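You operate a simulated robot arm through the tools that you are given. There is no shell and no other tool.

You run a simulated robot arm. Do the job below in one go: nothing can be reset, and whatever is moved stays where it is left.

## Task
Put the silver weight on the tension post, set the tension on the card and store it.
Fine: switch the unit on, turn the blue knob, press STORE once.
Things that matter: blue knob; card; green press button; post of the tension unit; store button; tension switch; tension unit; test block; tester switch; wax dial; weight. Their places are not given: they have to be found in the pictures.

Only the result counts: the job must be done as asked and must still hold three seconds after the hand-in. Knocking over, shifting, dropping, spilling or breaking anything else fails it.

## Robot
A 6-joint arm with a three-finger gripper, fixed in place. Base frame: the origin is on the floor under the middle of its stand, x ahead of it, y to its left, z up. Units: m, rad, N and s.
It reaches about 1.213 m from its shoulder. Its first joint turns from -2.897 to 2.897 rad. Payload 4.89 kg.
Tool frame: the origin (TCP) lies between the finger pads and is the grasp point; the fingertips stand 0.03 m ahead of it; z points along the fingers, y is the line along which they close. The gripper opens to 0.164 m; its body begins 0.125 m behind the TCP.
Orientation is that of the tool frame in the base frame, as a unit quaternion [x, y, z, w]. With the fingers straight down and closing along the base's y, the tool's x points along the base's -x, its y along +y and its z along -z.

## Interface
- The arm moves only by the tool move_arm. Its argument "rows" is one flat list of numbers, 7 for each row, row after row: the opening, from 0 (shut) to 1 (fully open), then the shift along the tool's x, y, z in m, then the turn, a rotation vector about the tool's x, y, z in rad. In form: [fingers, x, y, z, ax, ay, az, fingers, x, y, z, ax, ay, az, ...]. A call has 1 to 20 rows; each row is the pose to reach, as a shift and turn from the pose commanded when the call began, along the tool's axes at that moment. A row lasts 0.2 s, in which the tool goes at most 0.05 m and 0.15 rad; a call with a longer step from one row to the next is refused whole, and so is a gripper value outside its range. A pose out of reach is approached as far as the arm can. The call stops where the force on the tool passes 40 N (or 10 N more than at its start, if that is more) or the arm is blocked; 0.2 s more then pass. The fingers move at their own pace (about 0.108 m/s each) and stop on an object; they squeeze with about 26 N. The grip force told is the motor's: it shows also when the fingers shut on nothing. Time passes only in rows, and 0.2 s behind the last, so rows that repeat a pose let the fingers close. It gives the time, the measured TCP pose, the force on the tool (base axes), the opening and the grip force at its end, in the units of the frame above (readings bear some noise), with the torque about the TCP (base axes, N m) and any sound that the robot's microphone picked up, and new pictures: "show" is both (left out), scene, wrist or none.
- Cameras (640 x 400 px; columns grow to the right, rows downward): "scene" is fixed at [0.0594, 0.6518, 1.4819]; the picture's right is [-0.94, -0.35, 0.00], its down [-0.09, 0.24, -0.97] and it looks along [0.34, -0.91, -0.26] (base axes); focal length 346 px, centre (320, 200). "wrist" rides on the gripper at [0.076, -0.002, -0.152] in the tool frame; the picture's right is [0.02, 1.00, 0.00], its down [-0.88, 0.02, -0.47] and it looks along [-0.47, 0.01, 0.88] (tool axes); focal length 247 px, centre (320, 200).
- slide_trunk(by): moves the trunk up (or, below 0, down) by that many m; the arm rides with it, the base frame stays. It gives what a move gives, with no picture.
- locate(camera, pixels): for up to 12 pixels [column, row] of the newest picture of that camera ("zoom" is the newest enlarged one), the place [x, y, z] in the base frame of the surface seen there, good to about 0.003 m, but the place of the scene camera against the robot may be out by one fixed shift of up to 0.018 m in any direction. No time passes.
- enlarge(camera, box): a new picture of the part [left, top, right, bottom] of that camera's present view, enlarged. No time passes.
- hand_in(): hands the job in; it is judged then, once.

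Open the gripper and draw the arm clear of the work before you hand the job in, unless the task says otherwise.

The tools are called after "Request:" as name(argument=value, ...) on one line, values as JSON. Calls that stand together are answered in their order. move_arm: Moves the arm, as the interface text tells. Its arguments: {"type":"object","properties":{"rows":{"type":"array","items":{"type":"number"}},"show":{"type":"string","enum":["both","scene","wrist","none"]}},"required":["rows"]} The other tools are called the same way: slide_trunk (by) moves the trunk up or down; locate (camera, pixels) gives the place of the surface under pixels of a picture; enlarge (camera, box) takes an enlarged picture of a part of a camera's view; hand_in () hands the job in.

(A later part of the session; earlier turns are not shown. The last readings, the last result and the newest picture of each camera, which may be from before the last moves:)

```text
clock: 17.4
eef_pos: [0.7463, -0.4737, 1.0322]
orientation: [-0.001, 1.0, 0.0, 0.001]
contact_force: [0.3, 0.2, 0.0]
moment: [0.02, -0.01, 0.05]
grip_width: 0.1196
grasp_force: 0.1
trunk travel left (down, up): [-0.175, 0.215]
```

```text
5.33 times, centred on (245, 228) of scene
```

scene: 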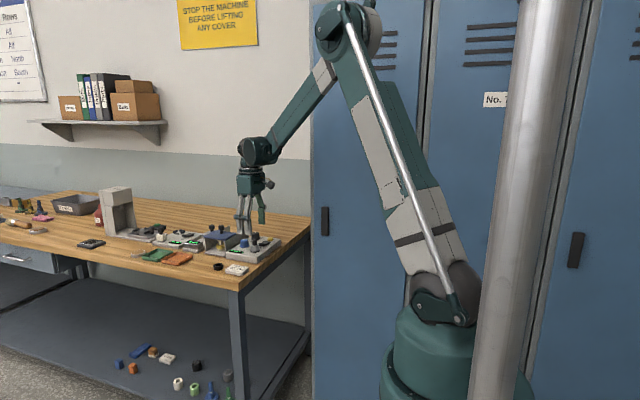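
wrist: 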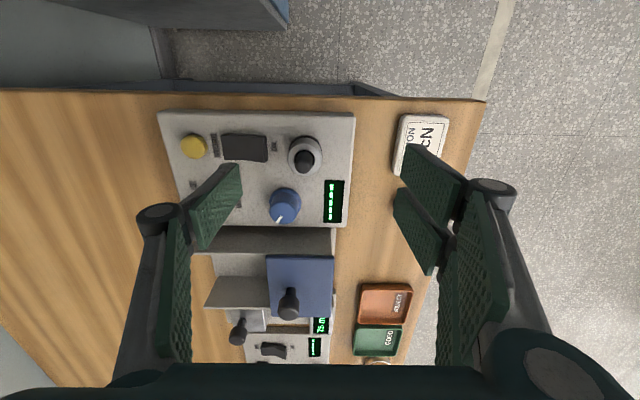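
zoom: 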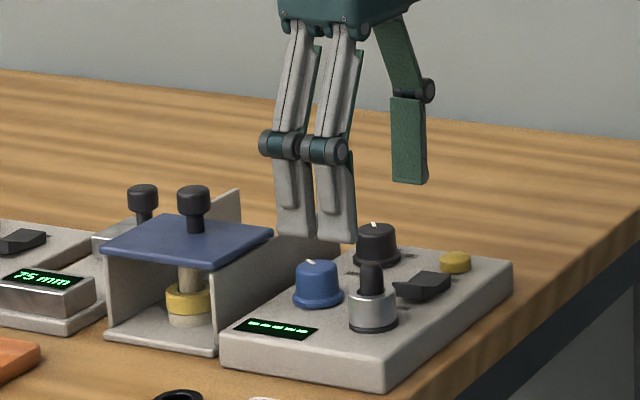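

The thumb hangs at wrist (238, 165), behind the rocker's ON end. I locate the thumb tip to see its offset from the TCP.

Request:
locate(camera="wrist", pixels=[[238, 166], [230, 164], [222, 166], [240, 190], [236, 175], [240, 205], [195, 245], [408, 148], [265, 150], [265, 137], [265, 160]])

```text
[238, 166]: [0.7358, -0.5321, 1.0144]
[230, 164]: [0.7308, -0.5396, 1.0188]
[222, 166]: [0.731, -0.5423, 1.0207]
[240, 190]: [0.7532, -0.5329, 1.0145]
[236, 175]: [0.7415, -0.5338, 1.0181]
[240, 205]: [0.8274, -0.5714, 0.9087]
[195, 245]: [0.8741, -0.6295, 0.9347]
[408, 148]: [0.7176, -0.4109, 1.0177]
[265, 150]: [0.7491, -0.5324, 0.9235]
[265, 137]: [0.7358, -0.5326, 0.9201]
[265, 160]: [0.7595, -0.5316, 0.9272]
```

The thumb tip is at x 0.736-0.757, y -0.533 to -0.543, right over the ON end, and about 0.0175 below the TCP at this opening. I lower to just above the rocker.

Request:
move_arm(rows=[0.73, 0, 0, 0.025, 0, 0, 0, 0.73, 0, 0, 0.05, 0, 0, 0, 0.73, 0, 0, 0.07, 0, 0, 0])

Request:
enlarge(camera="wrist", box=[160, 80, 400, 230])

Request:
enlarge(camera="scene", box=[210, 205, 290, 265])

```text
clock: 18.2
eef_pos: [0.7462, -0.4728, 0.9615]
orientation: [-0.001, 1.0, 0.0, 0.001]
contact_force: [-0.8, 0.4, 0.6]
moment: [-0.03, -0.01, -0.01]
grip_width: 0.1195
grasp_force: 0.1
trunk travel left (down, up): [-0.175, 0.215]
```

scene: 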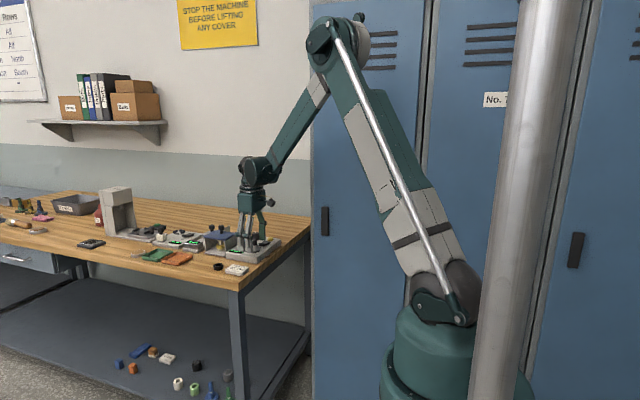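
wrist: 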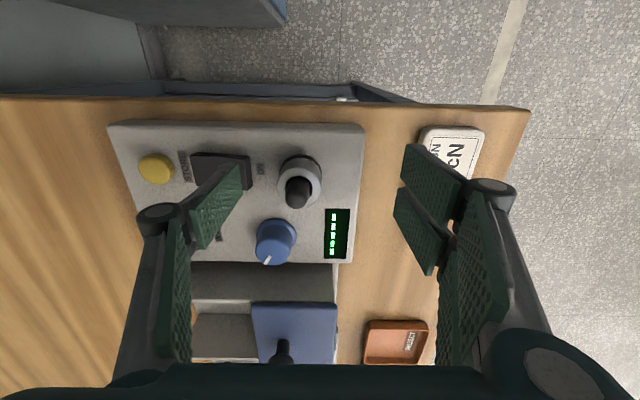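

```text
2.67 times, centred on (280, 155) of wrist
```

zoom: 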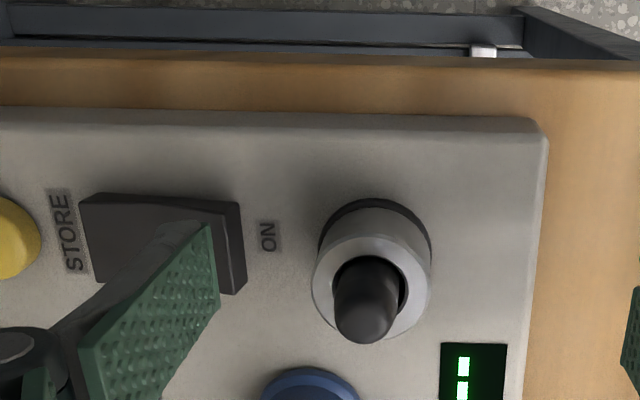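

```text
6.67 times, centred on (250, 235) of scene
```

zoom: 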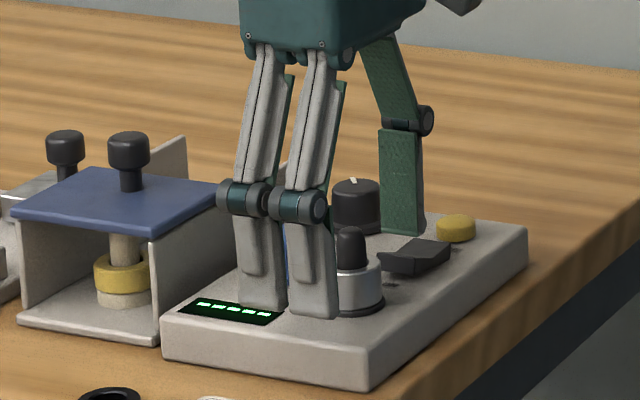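

The thumb tip is about 1.5 cm above the rocker's ON end. I press down slowly in steps; the force stop and microphone should tell when it clicks.

Request:
move_arm(rows=[0.73, 0, 0, 0.01, 0, 0, 0, 0.73, 0, 0, 0.014, 0, 0, 0, 0.73, 0, 0, 0.017, 0, 0, 0, 0.73, 0, 0, 0.02, 0, 0, 0])

Request:
enlarge(camera="wrist", box=[160, 80, 400, 230])

```text
clock: 19.2
eef_pos: [0.7457, -0.4735, 0.9415]
orientation: [0.0, 1.0, 0.0, 0.0]
contact_force: [3.3, -0.8, 7.7]
moment: [-0.53, -0.06, 0.21]
grip_width: 0.122
grasp_force: 2.2
trunk travel left (down, up): [-0.175, 0.215]
```

scene: 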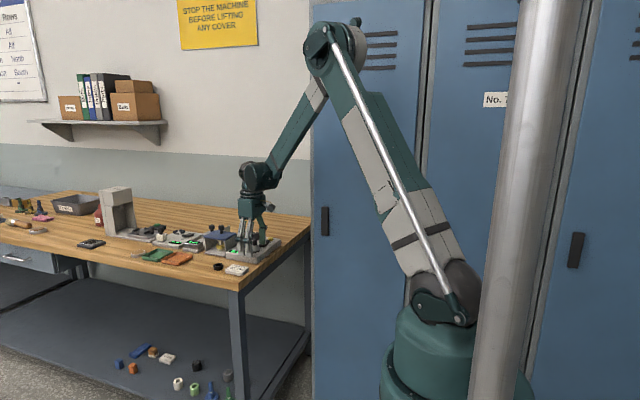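
wrist: 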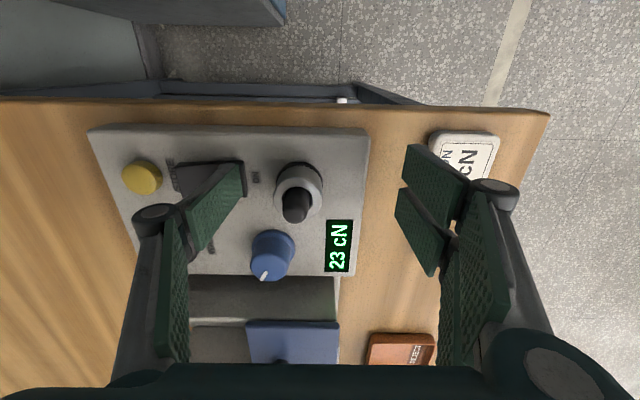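

```text
2.67 times, centred on (280, 155) of wrist
```

zoom: 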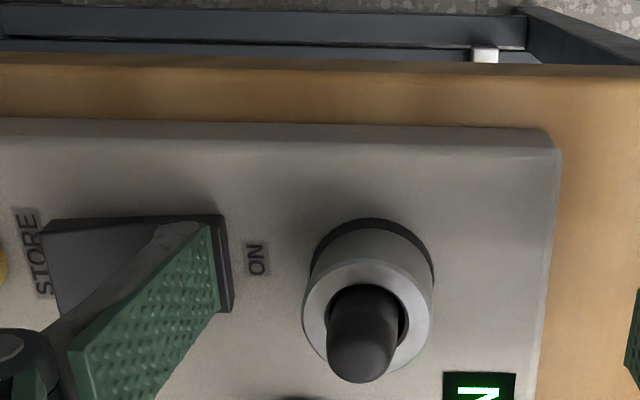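

The display now reads "23 cN": the unit is on. I lift straight off and check that it stays on.

Request:
move_arm(rows=[0.73, 0, 0, -0.02, 0, 0, 0, 0.73, 0, 0, -0.06, 0, 0, 0, 0.73, 0, 0, -0.1, 0, 0, 0, 0.73, 0, 0, -0.1, 0, 0, 0])

Request:
enlarge(camera="wrist", box=[160, 90, 400, 240])

```text
clock: 20.2
eef_pos: [0.7466, -0.4737, 1.0421]
orientation: [-0.001, 1.0, 0.0, 0.0]
contact_force: [-0.7, 0.3, 1.2]
moment: [0.01, -0.06, 0.06]
grip_width: 0.1198
grasp_force: 0.1
trunk travel left (down, up): [-0.175, 0.215]
```

scene: 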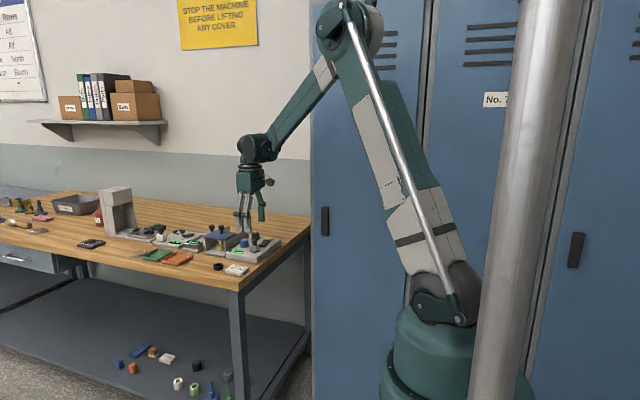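
wrist: 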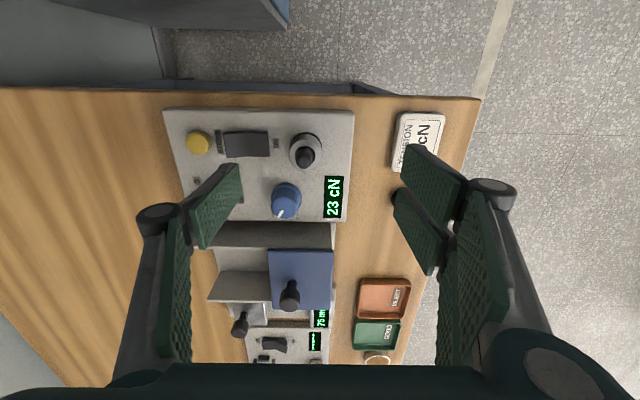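

```text
2.67 times, centred on (280, 165) of wrist
```

zoom: 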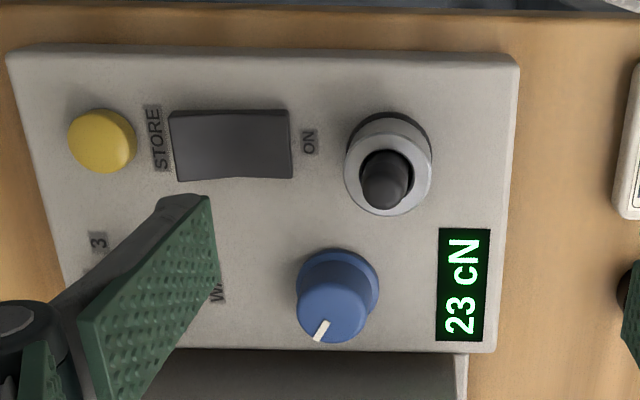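

The unit stays on at 23 cN; the card asks 25. Before gripping the blue knob I measure it, and the grey wall beside it (wrist rows 222-247).

Request:
locate(camera="zoom", pixels=[[335, 300], [300, 305], [366, 305], [333, 286], [333, 335], [338, 252], [375, 285], [300, 270], [322, 332]])

Request:
locate(camera="wrist", pixels=[[260, 245], [325, 245], [225, 245], [330, 226], [270, 224], [330, 235], [260, 235]])

Request:
enlarge(camera="wrist", box=[255, 170, 315, 235])

```text
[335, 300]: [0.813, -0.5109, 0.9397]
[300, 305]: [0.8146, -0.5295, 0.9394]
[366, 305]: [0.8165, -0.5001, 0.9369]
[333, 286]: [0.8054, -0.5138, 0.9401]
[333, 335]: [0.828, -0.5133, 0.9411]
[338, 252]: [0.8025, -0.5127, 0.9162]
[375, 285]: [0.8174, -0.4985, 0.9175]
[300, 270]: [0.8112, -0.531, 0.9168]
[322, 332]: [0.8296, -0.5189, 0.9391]
```

```text
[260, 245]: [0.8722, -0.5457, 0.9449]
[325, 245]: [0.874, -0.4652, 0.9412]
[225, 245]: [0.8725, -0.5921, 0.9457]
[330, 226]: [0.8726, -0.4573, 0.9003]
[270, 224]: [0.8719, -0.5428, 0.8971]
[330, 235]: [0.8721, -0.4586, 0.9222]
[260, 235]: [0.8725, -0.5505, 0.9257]
```

```text
6.15 times, centred on (285, 202) of wrist
```

zoom: 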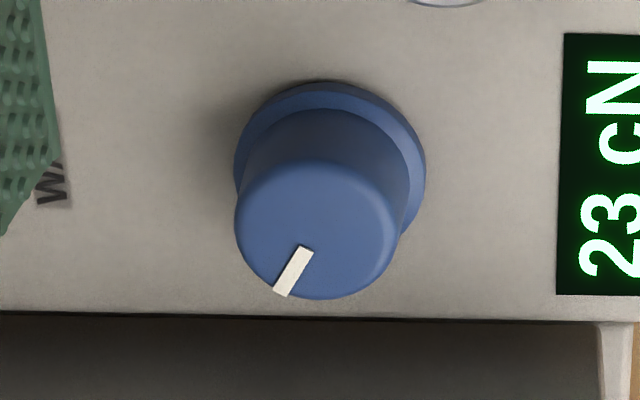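

I locate the knob cap's edges in this closer zoom to get its axis.

Request:
locate(camera="zoom", pixels=[[316, 229], [245, 228], [386, 228], [316, 170], [316, 290], [262, 185], [368, 185], [262, 275], [370, 275], [245, 190], [420, 170], [333, 92]])

```text
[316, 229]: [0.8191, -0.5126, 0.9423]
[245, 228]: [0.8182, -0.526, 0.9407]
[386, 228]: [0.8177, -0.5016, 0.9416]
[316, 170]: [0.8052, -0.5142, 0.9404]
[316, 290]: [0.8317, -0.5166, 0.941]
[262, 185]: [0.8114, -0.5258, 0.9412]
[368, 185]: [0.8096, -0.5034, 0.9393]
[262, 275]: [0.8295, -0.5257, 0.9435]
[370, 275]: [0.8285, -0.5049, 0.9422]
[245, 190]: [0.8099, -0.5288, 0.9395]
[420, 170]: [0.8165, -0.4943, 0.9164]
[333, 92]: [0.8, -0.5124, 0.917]
```

Knob axis is (0.8185, -0.514), top z 0.9415, cap about 28 mm across, skirt top z 0.917. I move above it with the fingers at about 0.065 m and come down part way.

Request:
move_arm(rows=[0.6, -0.024, -0.0135, 0, 0, 0, 0, 0.5, -0.048, -0.027, 0, 0, 0, 0, 0.4, -0.072, -0.04, 0, 0, 0, 0, 0.4, -0.072, -0.04, 0.03, 0, 0, 0, 0.4, -0.072, -0.04, 0.055, 0, 0, 0, 0.4, -0.072, -0.04, 0.055, 0, 0, 0])

Request:
enlarge(camera="wrist", box=[220, 100, 420, 260])

Request:
enlarge(camera="scene", box=[210, 205, 290, 265])

```text
clock: 21.6
eef_pos: [0.8195, -0.5145, 0.9871]
orientation: [0.0, 1.0, -0.001, -0.001]
contact_force: [-0.3, 0.0, 0.0]
moment: [0.0, -0.02, 0.02]
grip_width: 0.0656
grasp_force: 0.1
trunk travel left (down, up): [-0.175, 0.215]
```

scene: 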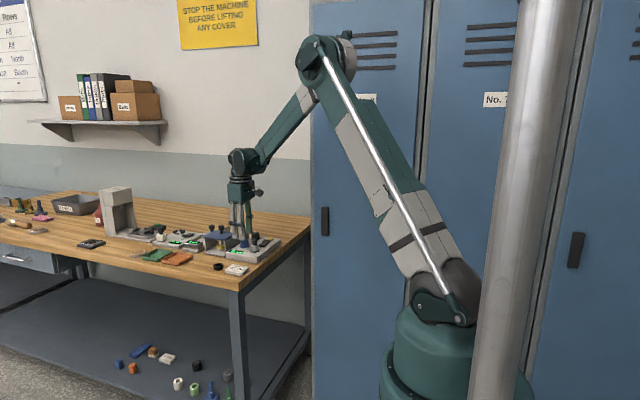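
wrist: 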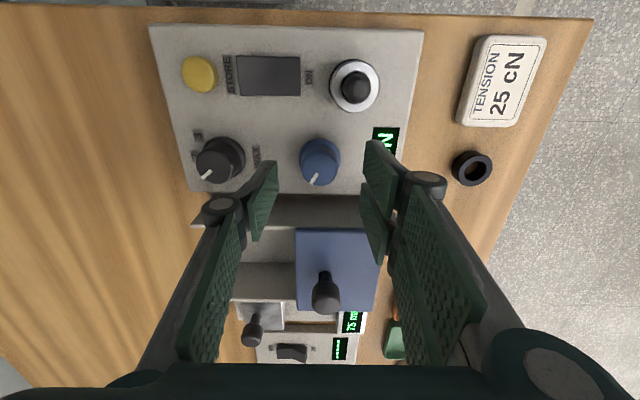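

```text
2.50 times, centred on (320, 180) of wrist
```

zoom: 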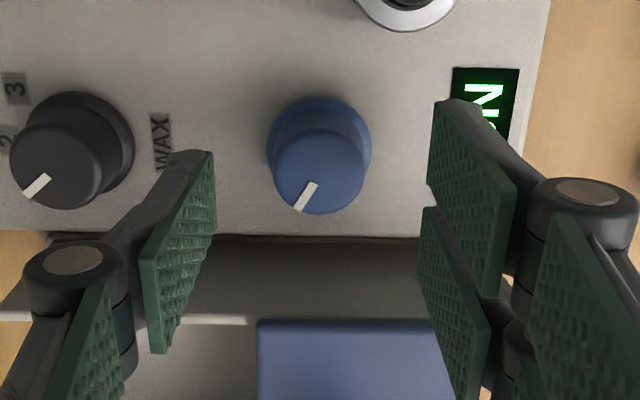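

```text
6.67 times, centred on (250, 235) of scene
```

zoom: 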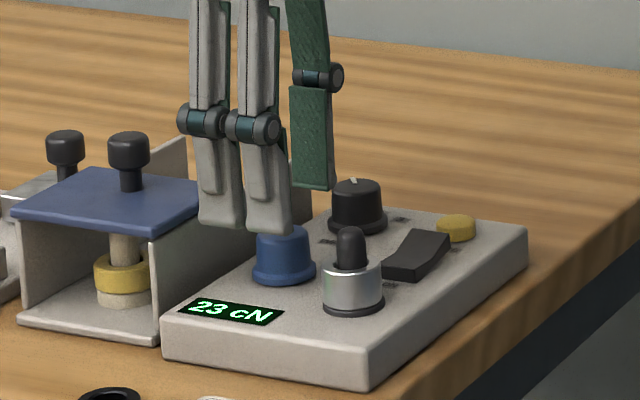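

The knob (320, 160) is centred between the pads and the scene view shows "23 cN" unobstructed. I descend to TCP z of about 0.953.

Request:
move_arm(rows=[0.38, 0.001, 0.0005, 0.012, 0, 0, 0, 0.38, 0.001, 0.0005, 0.024, 0, 0, 0, 0.38, 0.001, 0.0005, 0.034, 0, 0, 0])

Request:
enlarge(camera="wrist", box=[220, 100, 420, 260])

Request:
locate(camera="zoom", pixels=[[320, 185], [285, 185], [358, 185], [320, 160], [320, 210]])

```text
clock: 22.4
eef_pos: [0.8183, -0.5129, 0.9541]
orientation: [0.0, 1.0, 0.0, 0.0]
contact_force: [0.4, 0.0, -0.1]
moment: [-0.02, -0.02, -0.03]
grip_width: 0.0623
grasp_force: 0.0
trunk travel left (down, up): [-0.175, 0.215]
```

scene: 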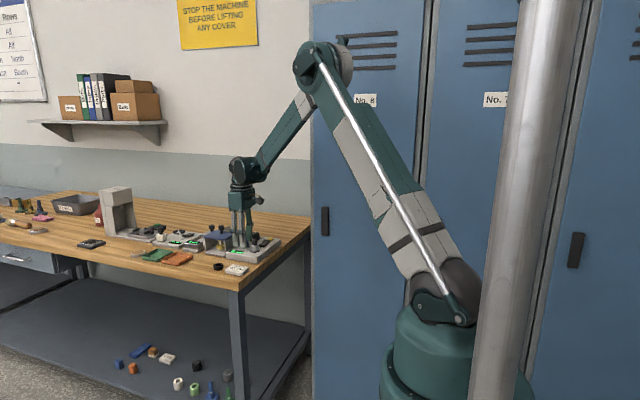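
wrist: 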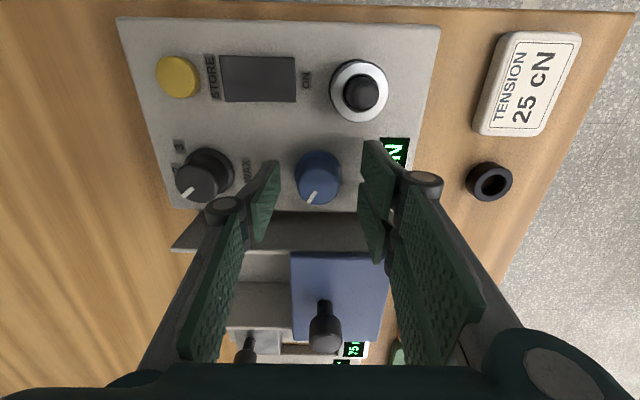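

```text
2.50 times, centred on (320, 180) of wrist
```

zoom: 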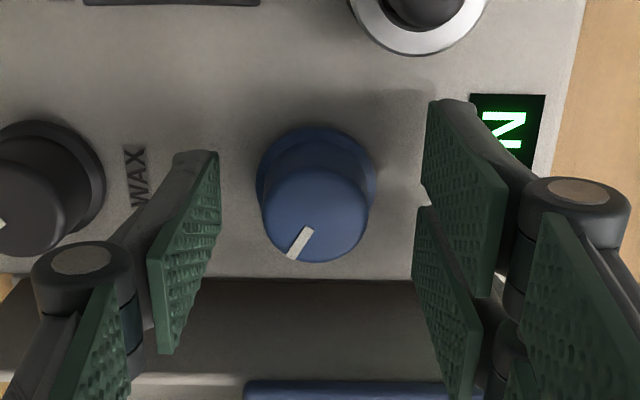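

```text
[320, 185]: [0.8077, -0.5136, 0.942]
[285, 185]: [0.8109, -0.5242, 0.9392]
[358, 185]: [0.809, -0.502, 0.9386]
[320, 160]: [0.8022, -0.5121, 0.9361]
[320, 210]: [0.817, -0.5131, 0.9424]
```

TCP and knob axis agree within a millimetre. I close on the knob.

Request:
move_arm(rows=[0.3, 0, 0, 0, 0, 0, 0, 0.2, 0, 0, 0, 0, 0, 0, 0.1, 0, 0, 0, 0, 0, 0, 0.0, 0, 0, 0, 0, 0, 0])

Request:
enlarge(camera="scene", box=[210, 205, 290, 265])

Request:
enlarge(camera="wrist", box=[220, 100, 420, 260])

```text
clock: 23.4
eef_pos: [0.8179, -0.5149, 0.9513]
orientation: [0.0, 1.0, 0.0, -0.001]
contact_force: [2.6, -20.4, 3.8]
moment: [-0.6, -0.14, -0.02]
grip_width: 0.0333
grasp_force: 45.0
trunk travel left (down, up): [-0.175, 0.215]
```

scene: 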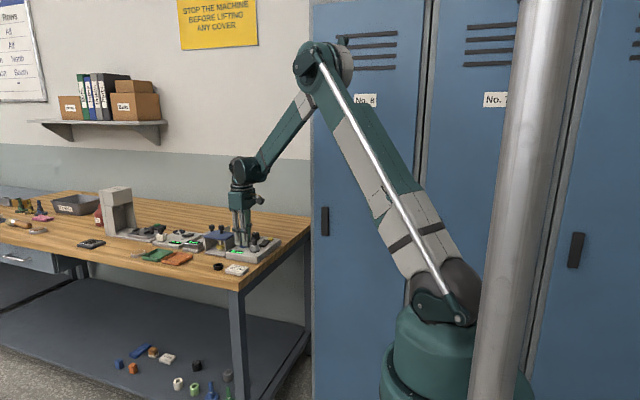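
wrist: 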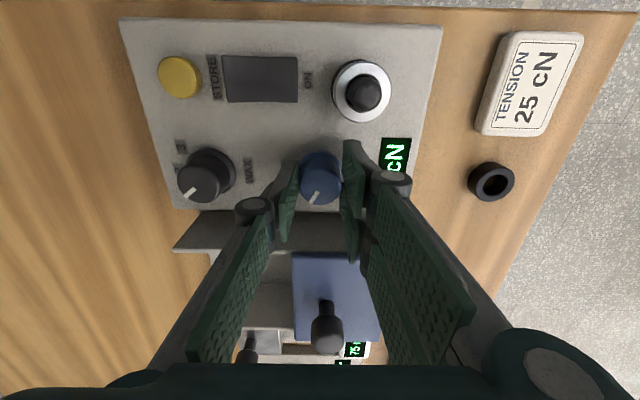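

```text
6.67 times, centred on (250, 235) of scene
```

zoom: 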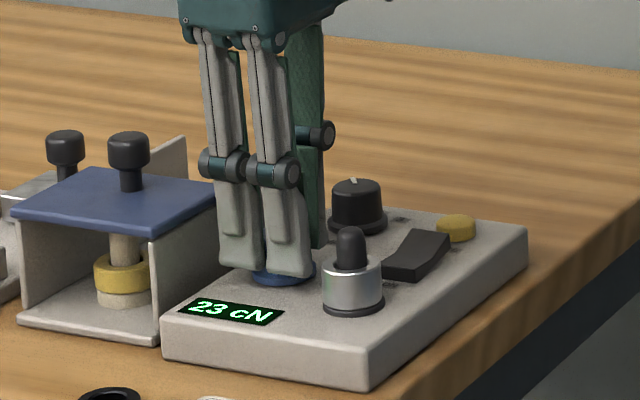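

```text
2.50 times, centred on (320, 180) of wrist
```

zoom: 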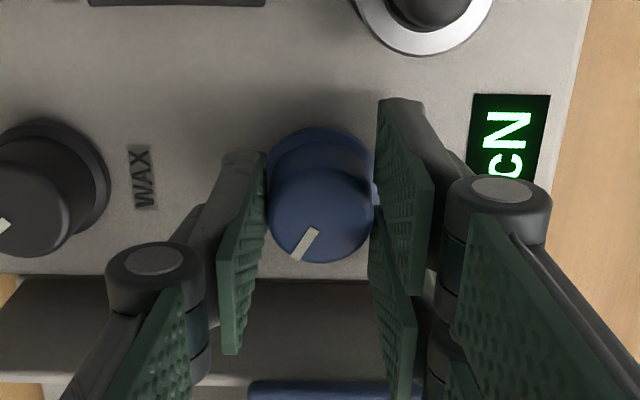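

The grip reads 0.0333 m with -20 N sideways, so one side bears first (probably the thumb low on the skirt). I open again and rise 4 mm before regripping, to keep side load off the unit.

Request:
move_arm(rows=[0.28, 0, 0, 0, 0, 0, 0, 0.28, 0, 0, -0.004, 0, 0, 0, 0.28, 0, 0, -0.004, 0, 0, 0], show="wrist")

Request:
enlarge(camera="wrist", box=[270, 120, 370, 220])

Request:
locate(camera="zoom", pixels=[[320, 225], [265, 225], [372, 225], [320, 260], [320, 190], [318, 120], [215, 190], [420, 190], [425, 110], [225, 160]])

```text
clock: 24.2
eef_pos: [0.8187, -0.512, 0.9575]
orientation: [0.0, 1.0, 0.0, 0.0]
contact_force: [0.2, -0.7, -0.6]
moment: [0.0, 0.0, -0.01]
grip_width: 0.0459
grasp_force: 0.1
trunk travel left (down, up): [-0.175, 0.215]
```

wrist: 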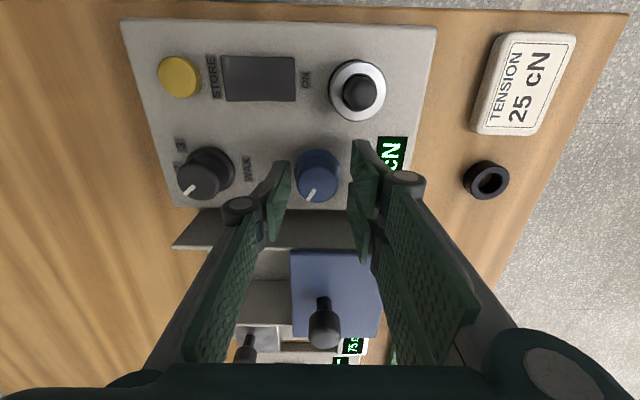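

```text
4.00 times, centred on (320, 170) of wrist
```

zoom: 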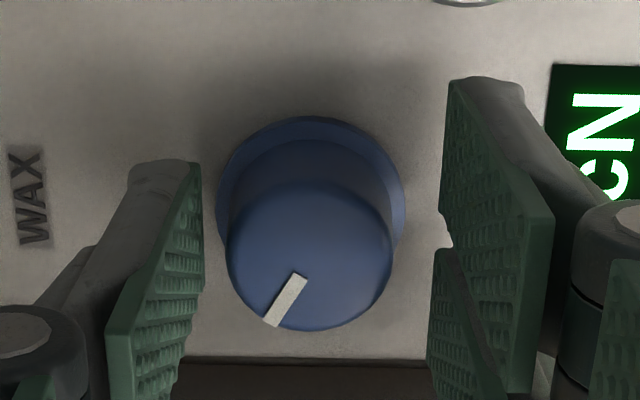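

```text
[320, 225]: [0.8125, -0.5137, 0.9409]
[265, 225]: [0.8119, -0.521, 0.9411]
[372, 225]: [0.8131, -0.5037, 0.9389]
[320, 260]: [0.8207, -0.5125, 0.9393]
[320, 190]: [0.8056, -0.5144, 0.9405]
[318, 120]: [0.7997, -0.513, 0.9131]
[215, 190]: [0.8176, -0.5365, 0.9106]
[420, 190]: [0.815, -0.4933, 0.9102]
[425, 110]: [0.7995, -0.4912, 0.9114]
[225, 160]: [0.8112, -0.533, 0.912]
```

The knob's centre (zoom column 310) is about 3 mm to -y of the grip centre (column 322). I shift -3 mm in y and close again at this height.

Request:
move_arm(rows=[0.28, 0, -0.003, 0, 0, 0, 0, 0.24, 0, -0.003, 0, 0, 0, 0, 0.2, 0, -0.003, 0, 0, 0, 0, 0.1, 0, -0.003, 0, 0, 0, 0, 0.0, 0, -0.003, 0, 0, 0, 0], show="wrist")

Request:
enlarge(camera="wrist", box=[270, 120, 370, 220])

```text
clock: 25.4
eef_pos: [0.8187, -0.5148, 0.9563]
orientation: [0.0, 1.0, 0.0, 0.0]
contact_force: [-1.5, 18.4, -5.3]
moment: [0.48, -0.04, 0.02]
grip_width: 0.0331
grasp_force: 45.1
trunk travel left (down, up): [-0.175, 0.215]
```

wrist: 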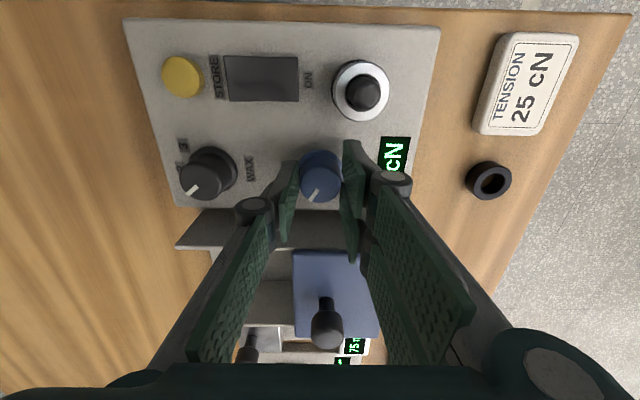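

```text
4.00 times, centred on (320, 170) of wrist
```

zoom: 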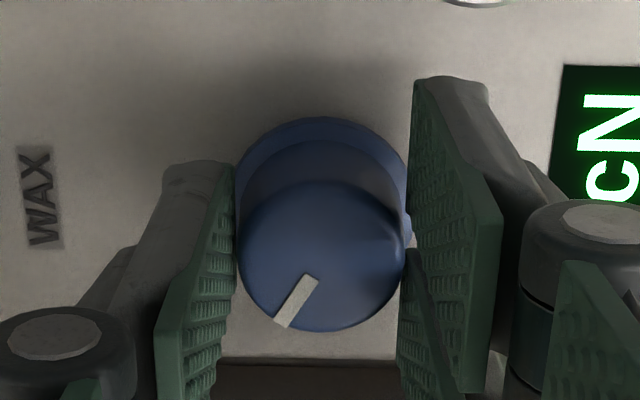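

Now it's +18 N the other way, so the true centre is about midway. I shift back +1.4 mm while holding the grip and read the force.

Request:
move_arm(rows=[0, 0, 0.0007, 0, 0, 0, 0, 0, 0, 0.0014, 0, 0, 0, 0, 0, 0, 0.0014, 0, 0, 0, 0], show="none")

Request:
enlarge(camera="scene", box=[210, 205, 290, 265])

```text
clock: 26.2
eef_pos: [0.8187, -0.5167, 0.9557]
orientation: [0.0, 1.0, -0.001, 0.0]
contact_force: [2.1, 1.6, -3.7]
moment: [-0.08, -0.01, -0.01]
grip_width: 0.0331
grasp_force: 45.3
trunk travel left (down, up): [-0.175, 0.215]
```

```text
6.67 times, centred on (250, 235) of scene
```

zoom: 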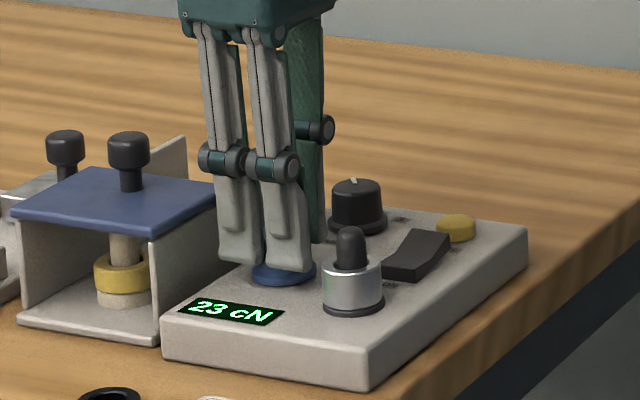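

Side force is now about 2 N. I turn the knob a little clockwise (+0.15 rad about tool z) and read the display.

Request:
move_arm(rows=[0, 0, 0, 0, 0, 0, 0.05, 0, 0, 0, 0, 0, 0, 0.1, 0, 0, 0, 0, 0, 0, 0.15])

Request:
enlarge(camera="scene", box=[210, 205, 290, 265])

Request:
enlarge(camera="wrist", box=[270, 120, 370, 220])

```text
clock: 27.0
eef_pos: [0.8179, -0.5148, 0.9558]
orientation: [0.074, 0.997, 0.0, 0.0]
contact_force: [0.4, -0.7, -6.9]
moment: [-0.26, -0.55, -0.08]
grip_width: 0.0329
grasp_force: 45.0
trunk travel left (down, up): [-0.175, 0.215]
```

scene: 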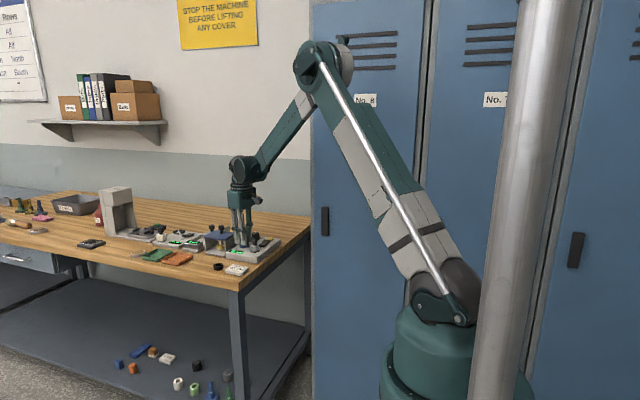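
wrist: 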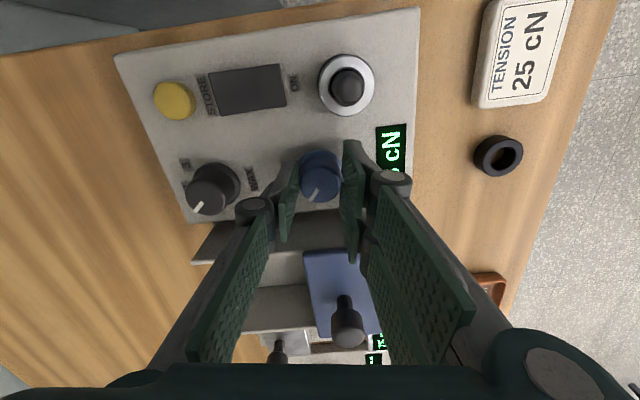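

```text
6.67 times, centred on (250, 235) of scene
```

zoom: 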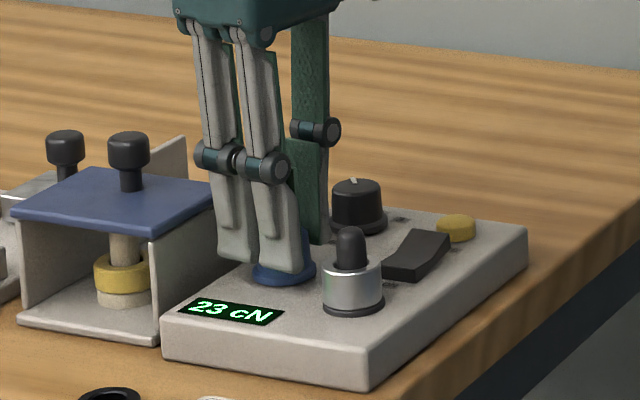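

```text
4.00 times, centred on (320, 170) of wrist
```

zoom: 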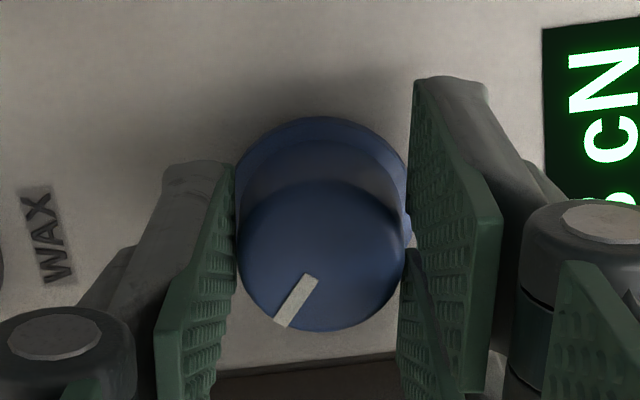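

The knob turned with the gripper (the pointer stays put in the tool view) but the display still shows 23. I turn a further +0.15 rad.

Request:
move_arm(rows=[0, 0, 0, 0, 0, 0, 0.05, 0, 0, 0, 0, 0, 0, 0.1, 0, 0, 0, 0, 0, 0, 0.15], show="none")

Request:
enlarge(camera="scene", box=[210, 205, 290, 265])

```text
clock: 27.8
eef_pos: [0.8183, -0.5153, 0.9557]
orientation: [0.15, 0.989, 0.001, 0.0]
contact_force: [0.7, 2.6, -15.9]
moment: [-0.02, 0.1, 0.0]
grip_width: 0.0331
grasp_force: 45.1
trunk travel left (down, up): [-0.175, 0.215]
```

```text
6.67 times, centred on (250, 235) of scene
```

zoom: 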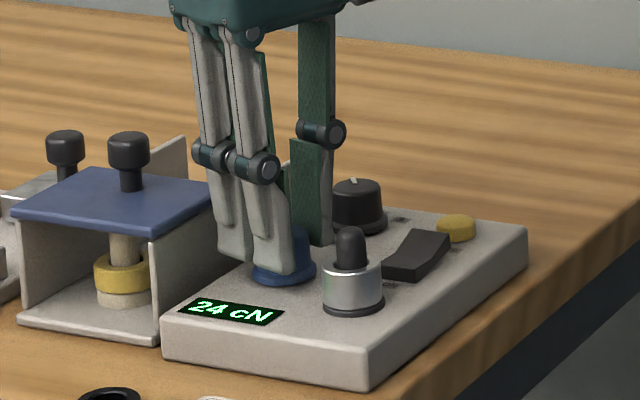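

24 cN now: clockwise raises it. The tool pulls -16 N in z, so I ease down 1 mm and turn +0.1 rad more.

Request:
move_arm(rows=[0, 0, 0, 0.001, 0, 0, 0, 0, 0, 0, 0.001, 0, 0, 0.05, 0, 0, 0, 0.001, 0, 0, 0.1], show="none")

Request:
enlarge(camera="scene", box=[210, 205, 290, 265])

```text
clock: 28.6
eef_pos: [0.8177, -0.5141, 0.9561]
orientation: [0.199, 0.98, 0.0, 0.0]
contact_force: [7.9, -2.6, 14.4]
moment: [0.3, 0.45, 0.0]
grip_width: 0.0329
grasp_force: 44.9
trunk travel left (down, up): [-0.175, 0.215]
```

```text
6.67 times, centred on (250, 235) of scene
```

zoom: 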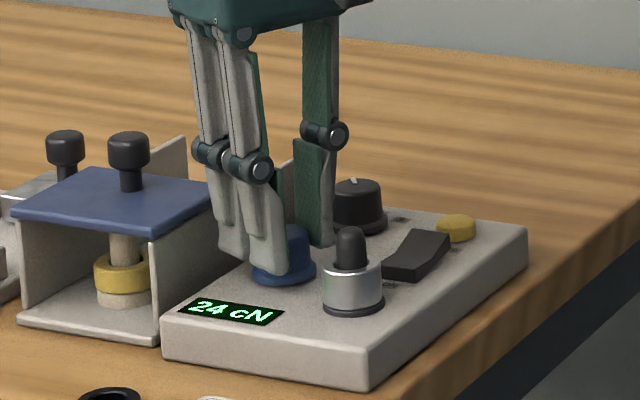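

Still 24 cN. I back off 0.4 mm in z and turn +0.08 rad more.

Request:
move_arm(rows=[0, 0, 0, -0.0004, 0, 0, 0.04, 0, 0, 0, -0.0004, 0, 0, 0.08], show="none")

Request:
enlarge(camera="scene", box=[210, 205, 290, 265])

```text
clock: 29.2
eef_pos: [0.8176, -0.514, 0.9557]
orientation: [0.237, 0.971, 0.0, 0.0]
contact_force: [17.2, -4.6, 22.4]
moment: [0.03, -0.26, 0.0]
grip_width: 0.033
grasp_force: 45.0
trunk travel left (down, up): [-0.175, 0.215]
```

```text
6.67 times, centred on (250, 235) of scene
```

zoom: 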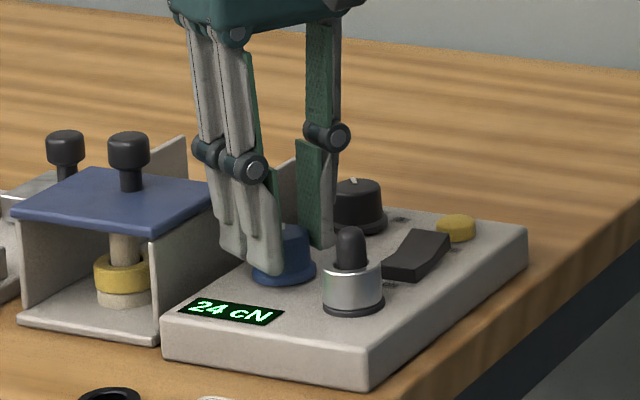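

Still 24 cN at +0.48 rad; side force has grown to 17 N in x and 22 N in z. I relieve it (about 1.2 mm along +x, 0.7 mm up) before going on.

Request:
move_arm(rows=[0, -0.0011, 0.0006, -0.0007, 0, 0, 0, 0, -0.0011, 0.0006, -0.0007, 0, 0, 0], show="none")

Request:
enlarge(camera="scene", box=[210, 205, 290, 265])

```text
clock: 29.8
eef_pos: [0.8179, -0.5142, 0.9563]
orientation: [0.238, 0.971, -0.001, -0.001]
contact_force: [1.3, 1.6, 8.0]
moment: [-0.19, -0.23, -0.01]
grip_width: 0.0326
grasp_force: 45.3
trunk travel left (down, up): [-0.175, 0.215]
```

```text
6.67 times, centred on (250, 235) of scene
```

zoom: 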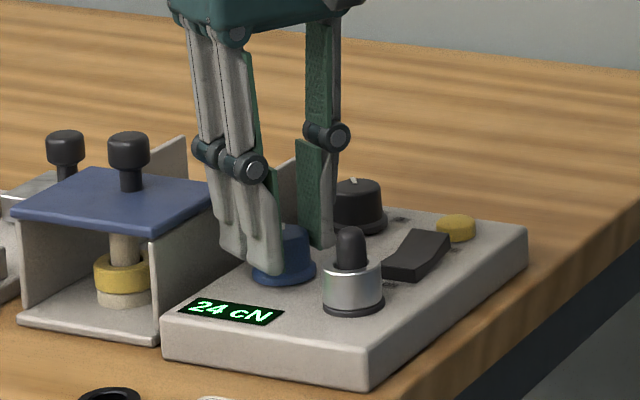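

Side forces are down to about 2 N. I turn a further +0.08 rad and read again.

Request:
move_arm(rows=[0, 0, 0, -0.0002, 0, 0, 0.04, 0, 0, 0, -0.0002, 0, 0, 0.08], show="none")

Request:
enlarge(camera="scene", box=[210, 205, 290, 265])

```text
clock: 30.4
eef_pos: [0.8183, -0.514, 0.9568]
orientation: [0.276, 0.961, 0.0, -0.001]
contact_force: [-11.8, 8.1, -4.8]
moment: [-0.12, 0.07, -0.02]
grip_width: 0.0329
grasp_force: 45.4
trunk travel left (down, up): [-0.175, 0.215]
```

```text
6.67 times, centred on (250, 235) of scene
```

zoom: 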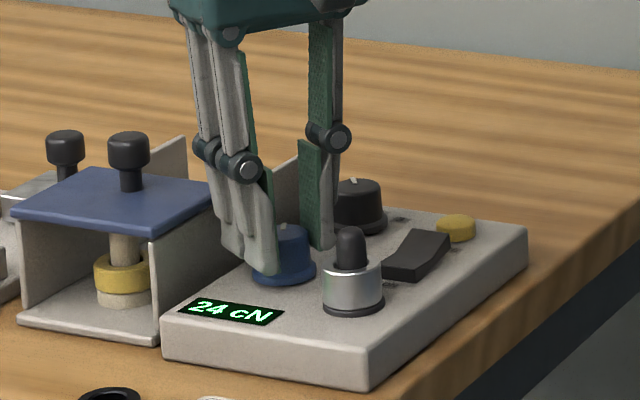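

Still 24 cN at 0.56 rad. I take a wrist picture to check that the pointer is still turning with the fingers, with a tiny relief move.

Request:
move_arm(rows=[0, 0.0005, -0.0002, 0, 0, 0, 0], show="wrist")

Request:
enlarge(camera="wrist", box=[270, 120, 370, 220])

```text
clock: 30.8
eef_pos: [0.8196, -0.5146, 0.9567]
orientation: [0.276, 0.961, 0.001, 0.0]
contact_force: [-9.2, 11.4, -10.1]
moment: [0.55, 0.69, 0.0]
grip_width: 0.0332
grasp_force: 44.8
trunk travel left (down, up): [-0.175, 0.215]
```

wrist: 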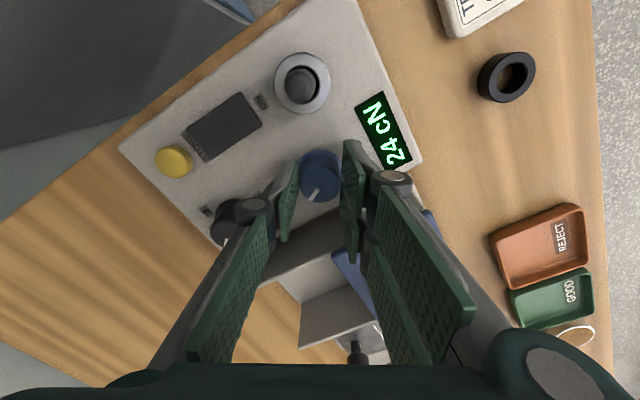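

```text
4.00 times, centred on (320, 170) of wrist
```

zoom: 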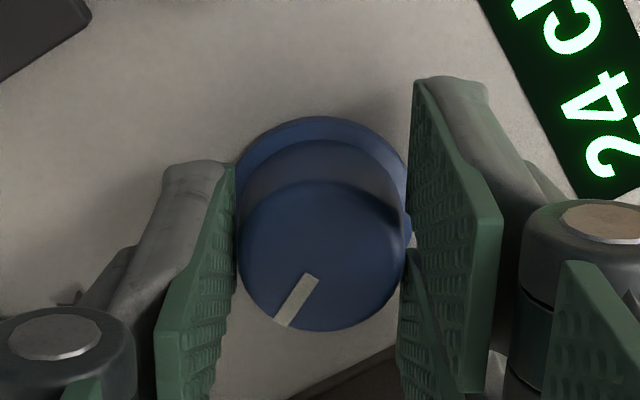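

The pointer hasn't slipped, so the knob has turned 0.56 rad; one cN takes more than about 0.3 rad. I relieve the force a little and turn +0.1 rad further.

Request:
move_arm(rows=[0, 0.001, 0.0003, 0.0003, 0, 0, 0, 0, 0.001, 0.0003, 0.0003, 0, 0, 0.05, 0, 0.001, 0.0003, 0.0003, 0, 0, 0.1], show="wrist")

Request:
enlarge(camera="wrist", box=[280, 80, 440, 220])

```text
clock: 31.6
eef_pos: [0.8186, -0.5144, 0.9572]
orientation: [0.324, 0.946, 0.001, 0.001]
contact_force: [14.0, -6.6, -2.3]
moment: [-0.41, -0.66, -0.02]
grip_width: 0.033
grasp_force: 44.8
trunk travel left (down, up): [-0.175, 0.215]
```

wrist: 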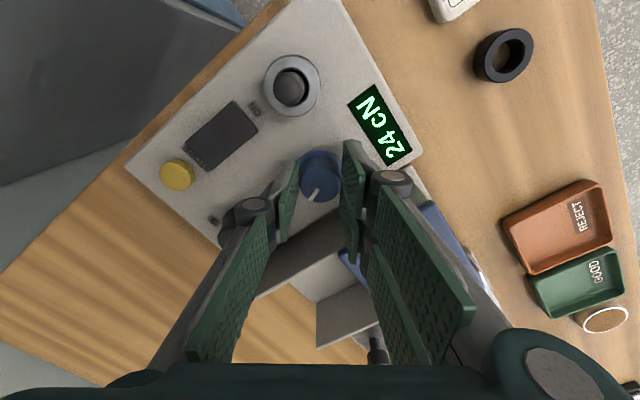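

```text
2.86 times, centred on (360, 150) of wrist
```

zoom: 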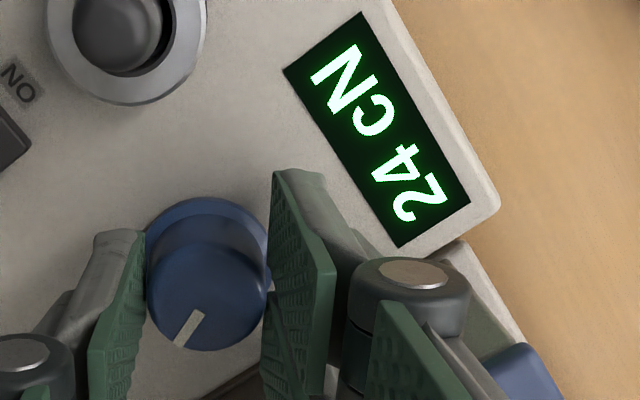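

Angle 0.66 rad and still 24. Before turning on, I check clearance of the two-finger side to the grey wall and blue plate, visible at (430, 215) and (345, 265).

Request:
locate(camera="wrist", pixels=[[432, 212], [450, 235], [345, 262], [355, 270], [420, 180], [395, 178], [405, 185], [330, 215], [370, 300], [440, 200], [425, 205], [412, 190]])

Request:
enlarge(camera="wrist", box=[320, 140, 500, 300])

Request:
enlarge(camera="scene", box=[200, 190, 290, 265])

```text
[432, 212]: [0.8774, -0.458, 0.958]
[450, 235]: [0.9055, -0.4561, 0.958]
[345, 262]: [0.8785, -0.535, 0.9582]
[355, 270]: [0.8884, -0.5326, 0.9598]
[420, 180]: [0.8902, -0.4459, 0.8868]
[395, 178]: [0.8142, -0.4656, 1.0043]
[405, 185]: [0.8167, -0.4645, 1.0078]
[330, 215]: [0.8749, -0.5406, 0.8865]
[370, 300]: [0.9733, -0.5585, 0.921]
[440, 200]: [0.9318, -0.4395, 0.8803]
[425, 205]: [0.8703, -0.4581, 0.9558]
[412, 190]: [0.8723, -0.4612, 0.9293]
```

```text
2.50 times, centred on (410, 220) of wrist
```

zoom: 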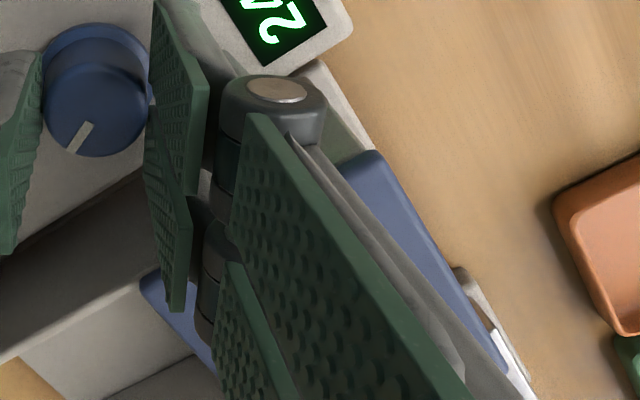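

```text
5.33 times, centred on (245, 228) of scene
```

zoom: 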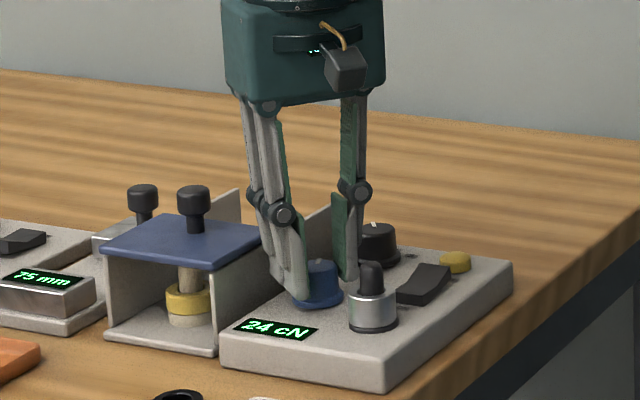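

The joints (z about 1.0) pass above the plate (z 0.958), but margins shrink with more turning, so I regrip: open slightly, rise clear, turn the tool back to square, and come down again.

Request:
move_arm(rows=[0.26, -0.0011, 0.0002, 0, 0, 0, 0, 0.26, -0.0011, 0.0002, 0, 0, 0, 0, 0.26, -0.0011, 0.0002, -0.02, 0, 0, 0, 0.3, -0.0011, 0.0002, -0.05, 0, 0, 0, 0.3, -0.0011, 0.0002, -0.05, 0, 0, -0.12, 0.3, -0.0011, 0.0002, -0.05, 0, 0, -0.24, 0.3, -0.0011, 0.0002, -0.05, 0, 0, -0.36, 0.3, -0.0011, 0.0002, -0.05, 0, 0, -0.48, 0.3, -0.0011, 0.0002, -0.05, 0, 0, -0.6, 0.3, -0.0011, 0.0002, -0.05, 0, 0, -0.7, 0.3, -0.0011, 0.0002, -0.05, 0, 0, -0.7])

Request:
enlarge(camera="wrist", box=[200, 60, 440, 220])

```text
clock: 34.0
eef_pos: [0.8189, -0.5147, 1.0063]
orientation: [-0.021, 1.0, 0.0, -0.001]
contact_force: [-0.5, 0.5, 0.2]
moment: [0.01, 0.0, 0.0]
grip_width: 0.0493
grasp_force: 0.1
trunk travel left (down, up): [-0.175, 0.215]
```

scene: 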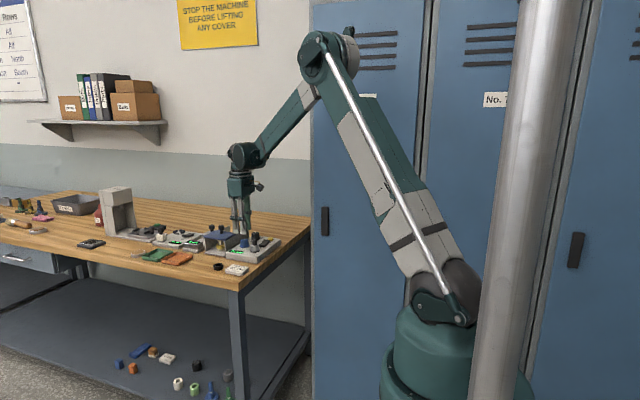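
wrist: 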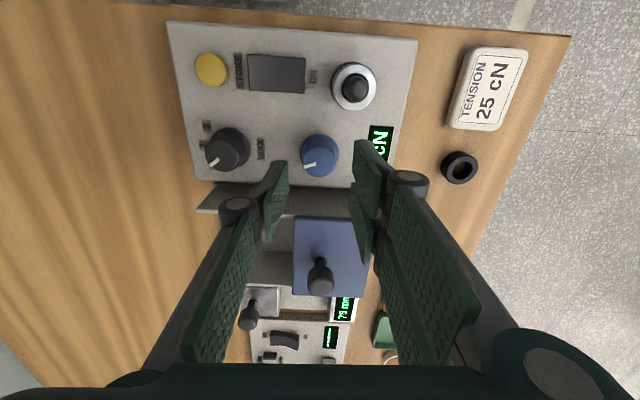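

```text
2.50 times, centred on (320, 140) of wrist
```

zoom: 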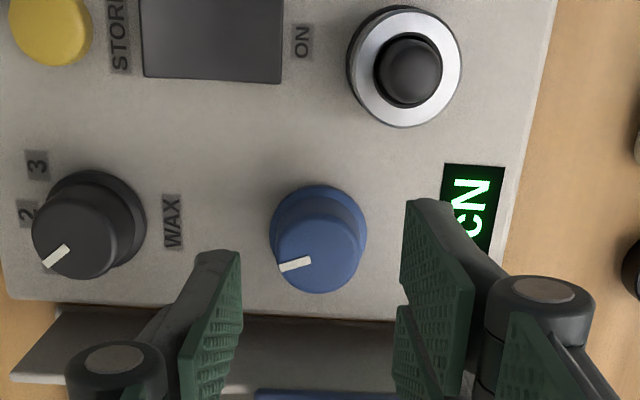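

The knob's pointer has turned clockwise and stays. I come back down 0.05 m and grip again.

Request:
move_arm(rows=[0.3, 0, 0, 0.025, 0, 0, 0, 0.3, 0, 0, 0.045, 0, 0, 0, 0.28, 0, 0, 0.05, 0, 0, 0, 0.24, 0, 0, 0.05, 0, 0, 0, 0.2, 0, 0, 0.05, 0, 0, 0, 0.1, 0, 0, 0.05, 0, 0, 0, 0, 0, 0, 0.05, 0, 0, 0])

Request:
enlarge(camera="scene", box=[200, 190, 290, 265])

```text
clock: 35.6
eef_pos: [0.818, -0.5156, 0.9562]
orientation: [-0.02, 1.0, 0.001, 0.001]
contact_force: [0.5, -13.1, -0.6]
moment: [-0.46, -0.09, -0.04]
grip_width: 0.0328
grasp_force: 45.5
trunk travel left (down, up): [-0.175, 0.215]
```

scene: 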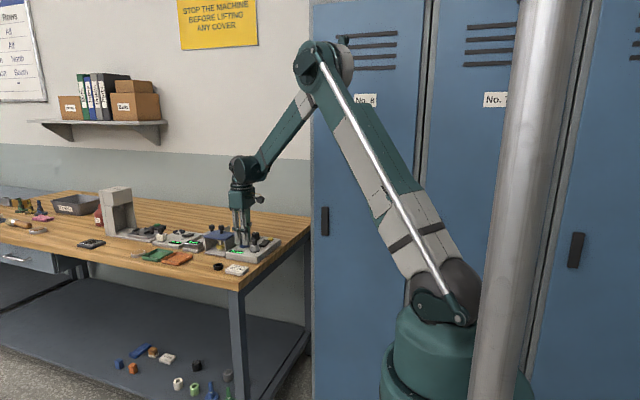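
wrist: 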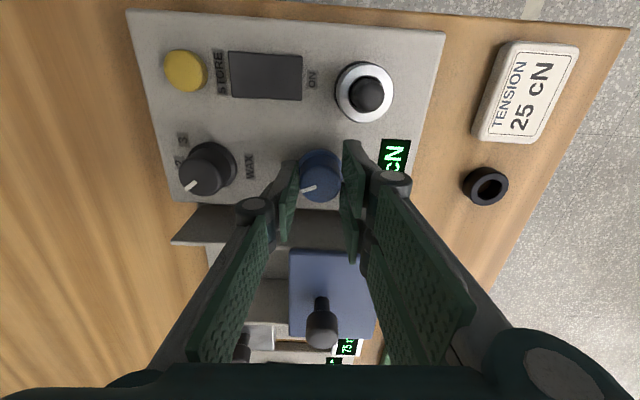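

```text
5.33 times, centred on (245, 228) of scene
```

zoom: 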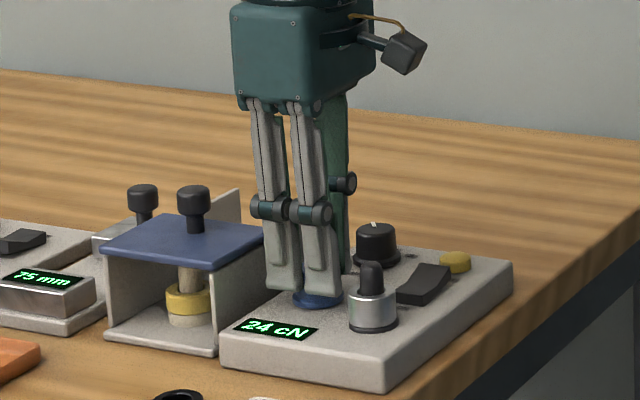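

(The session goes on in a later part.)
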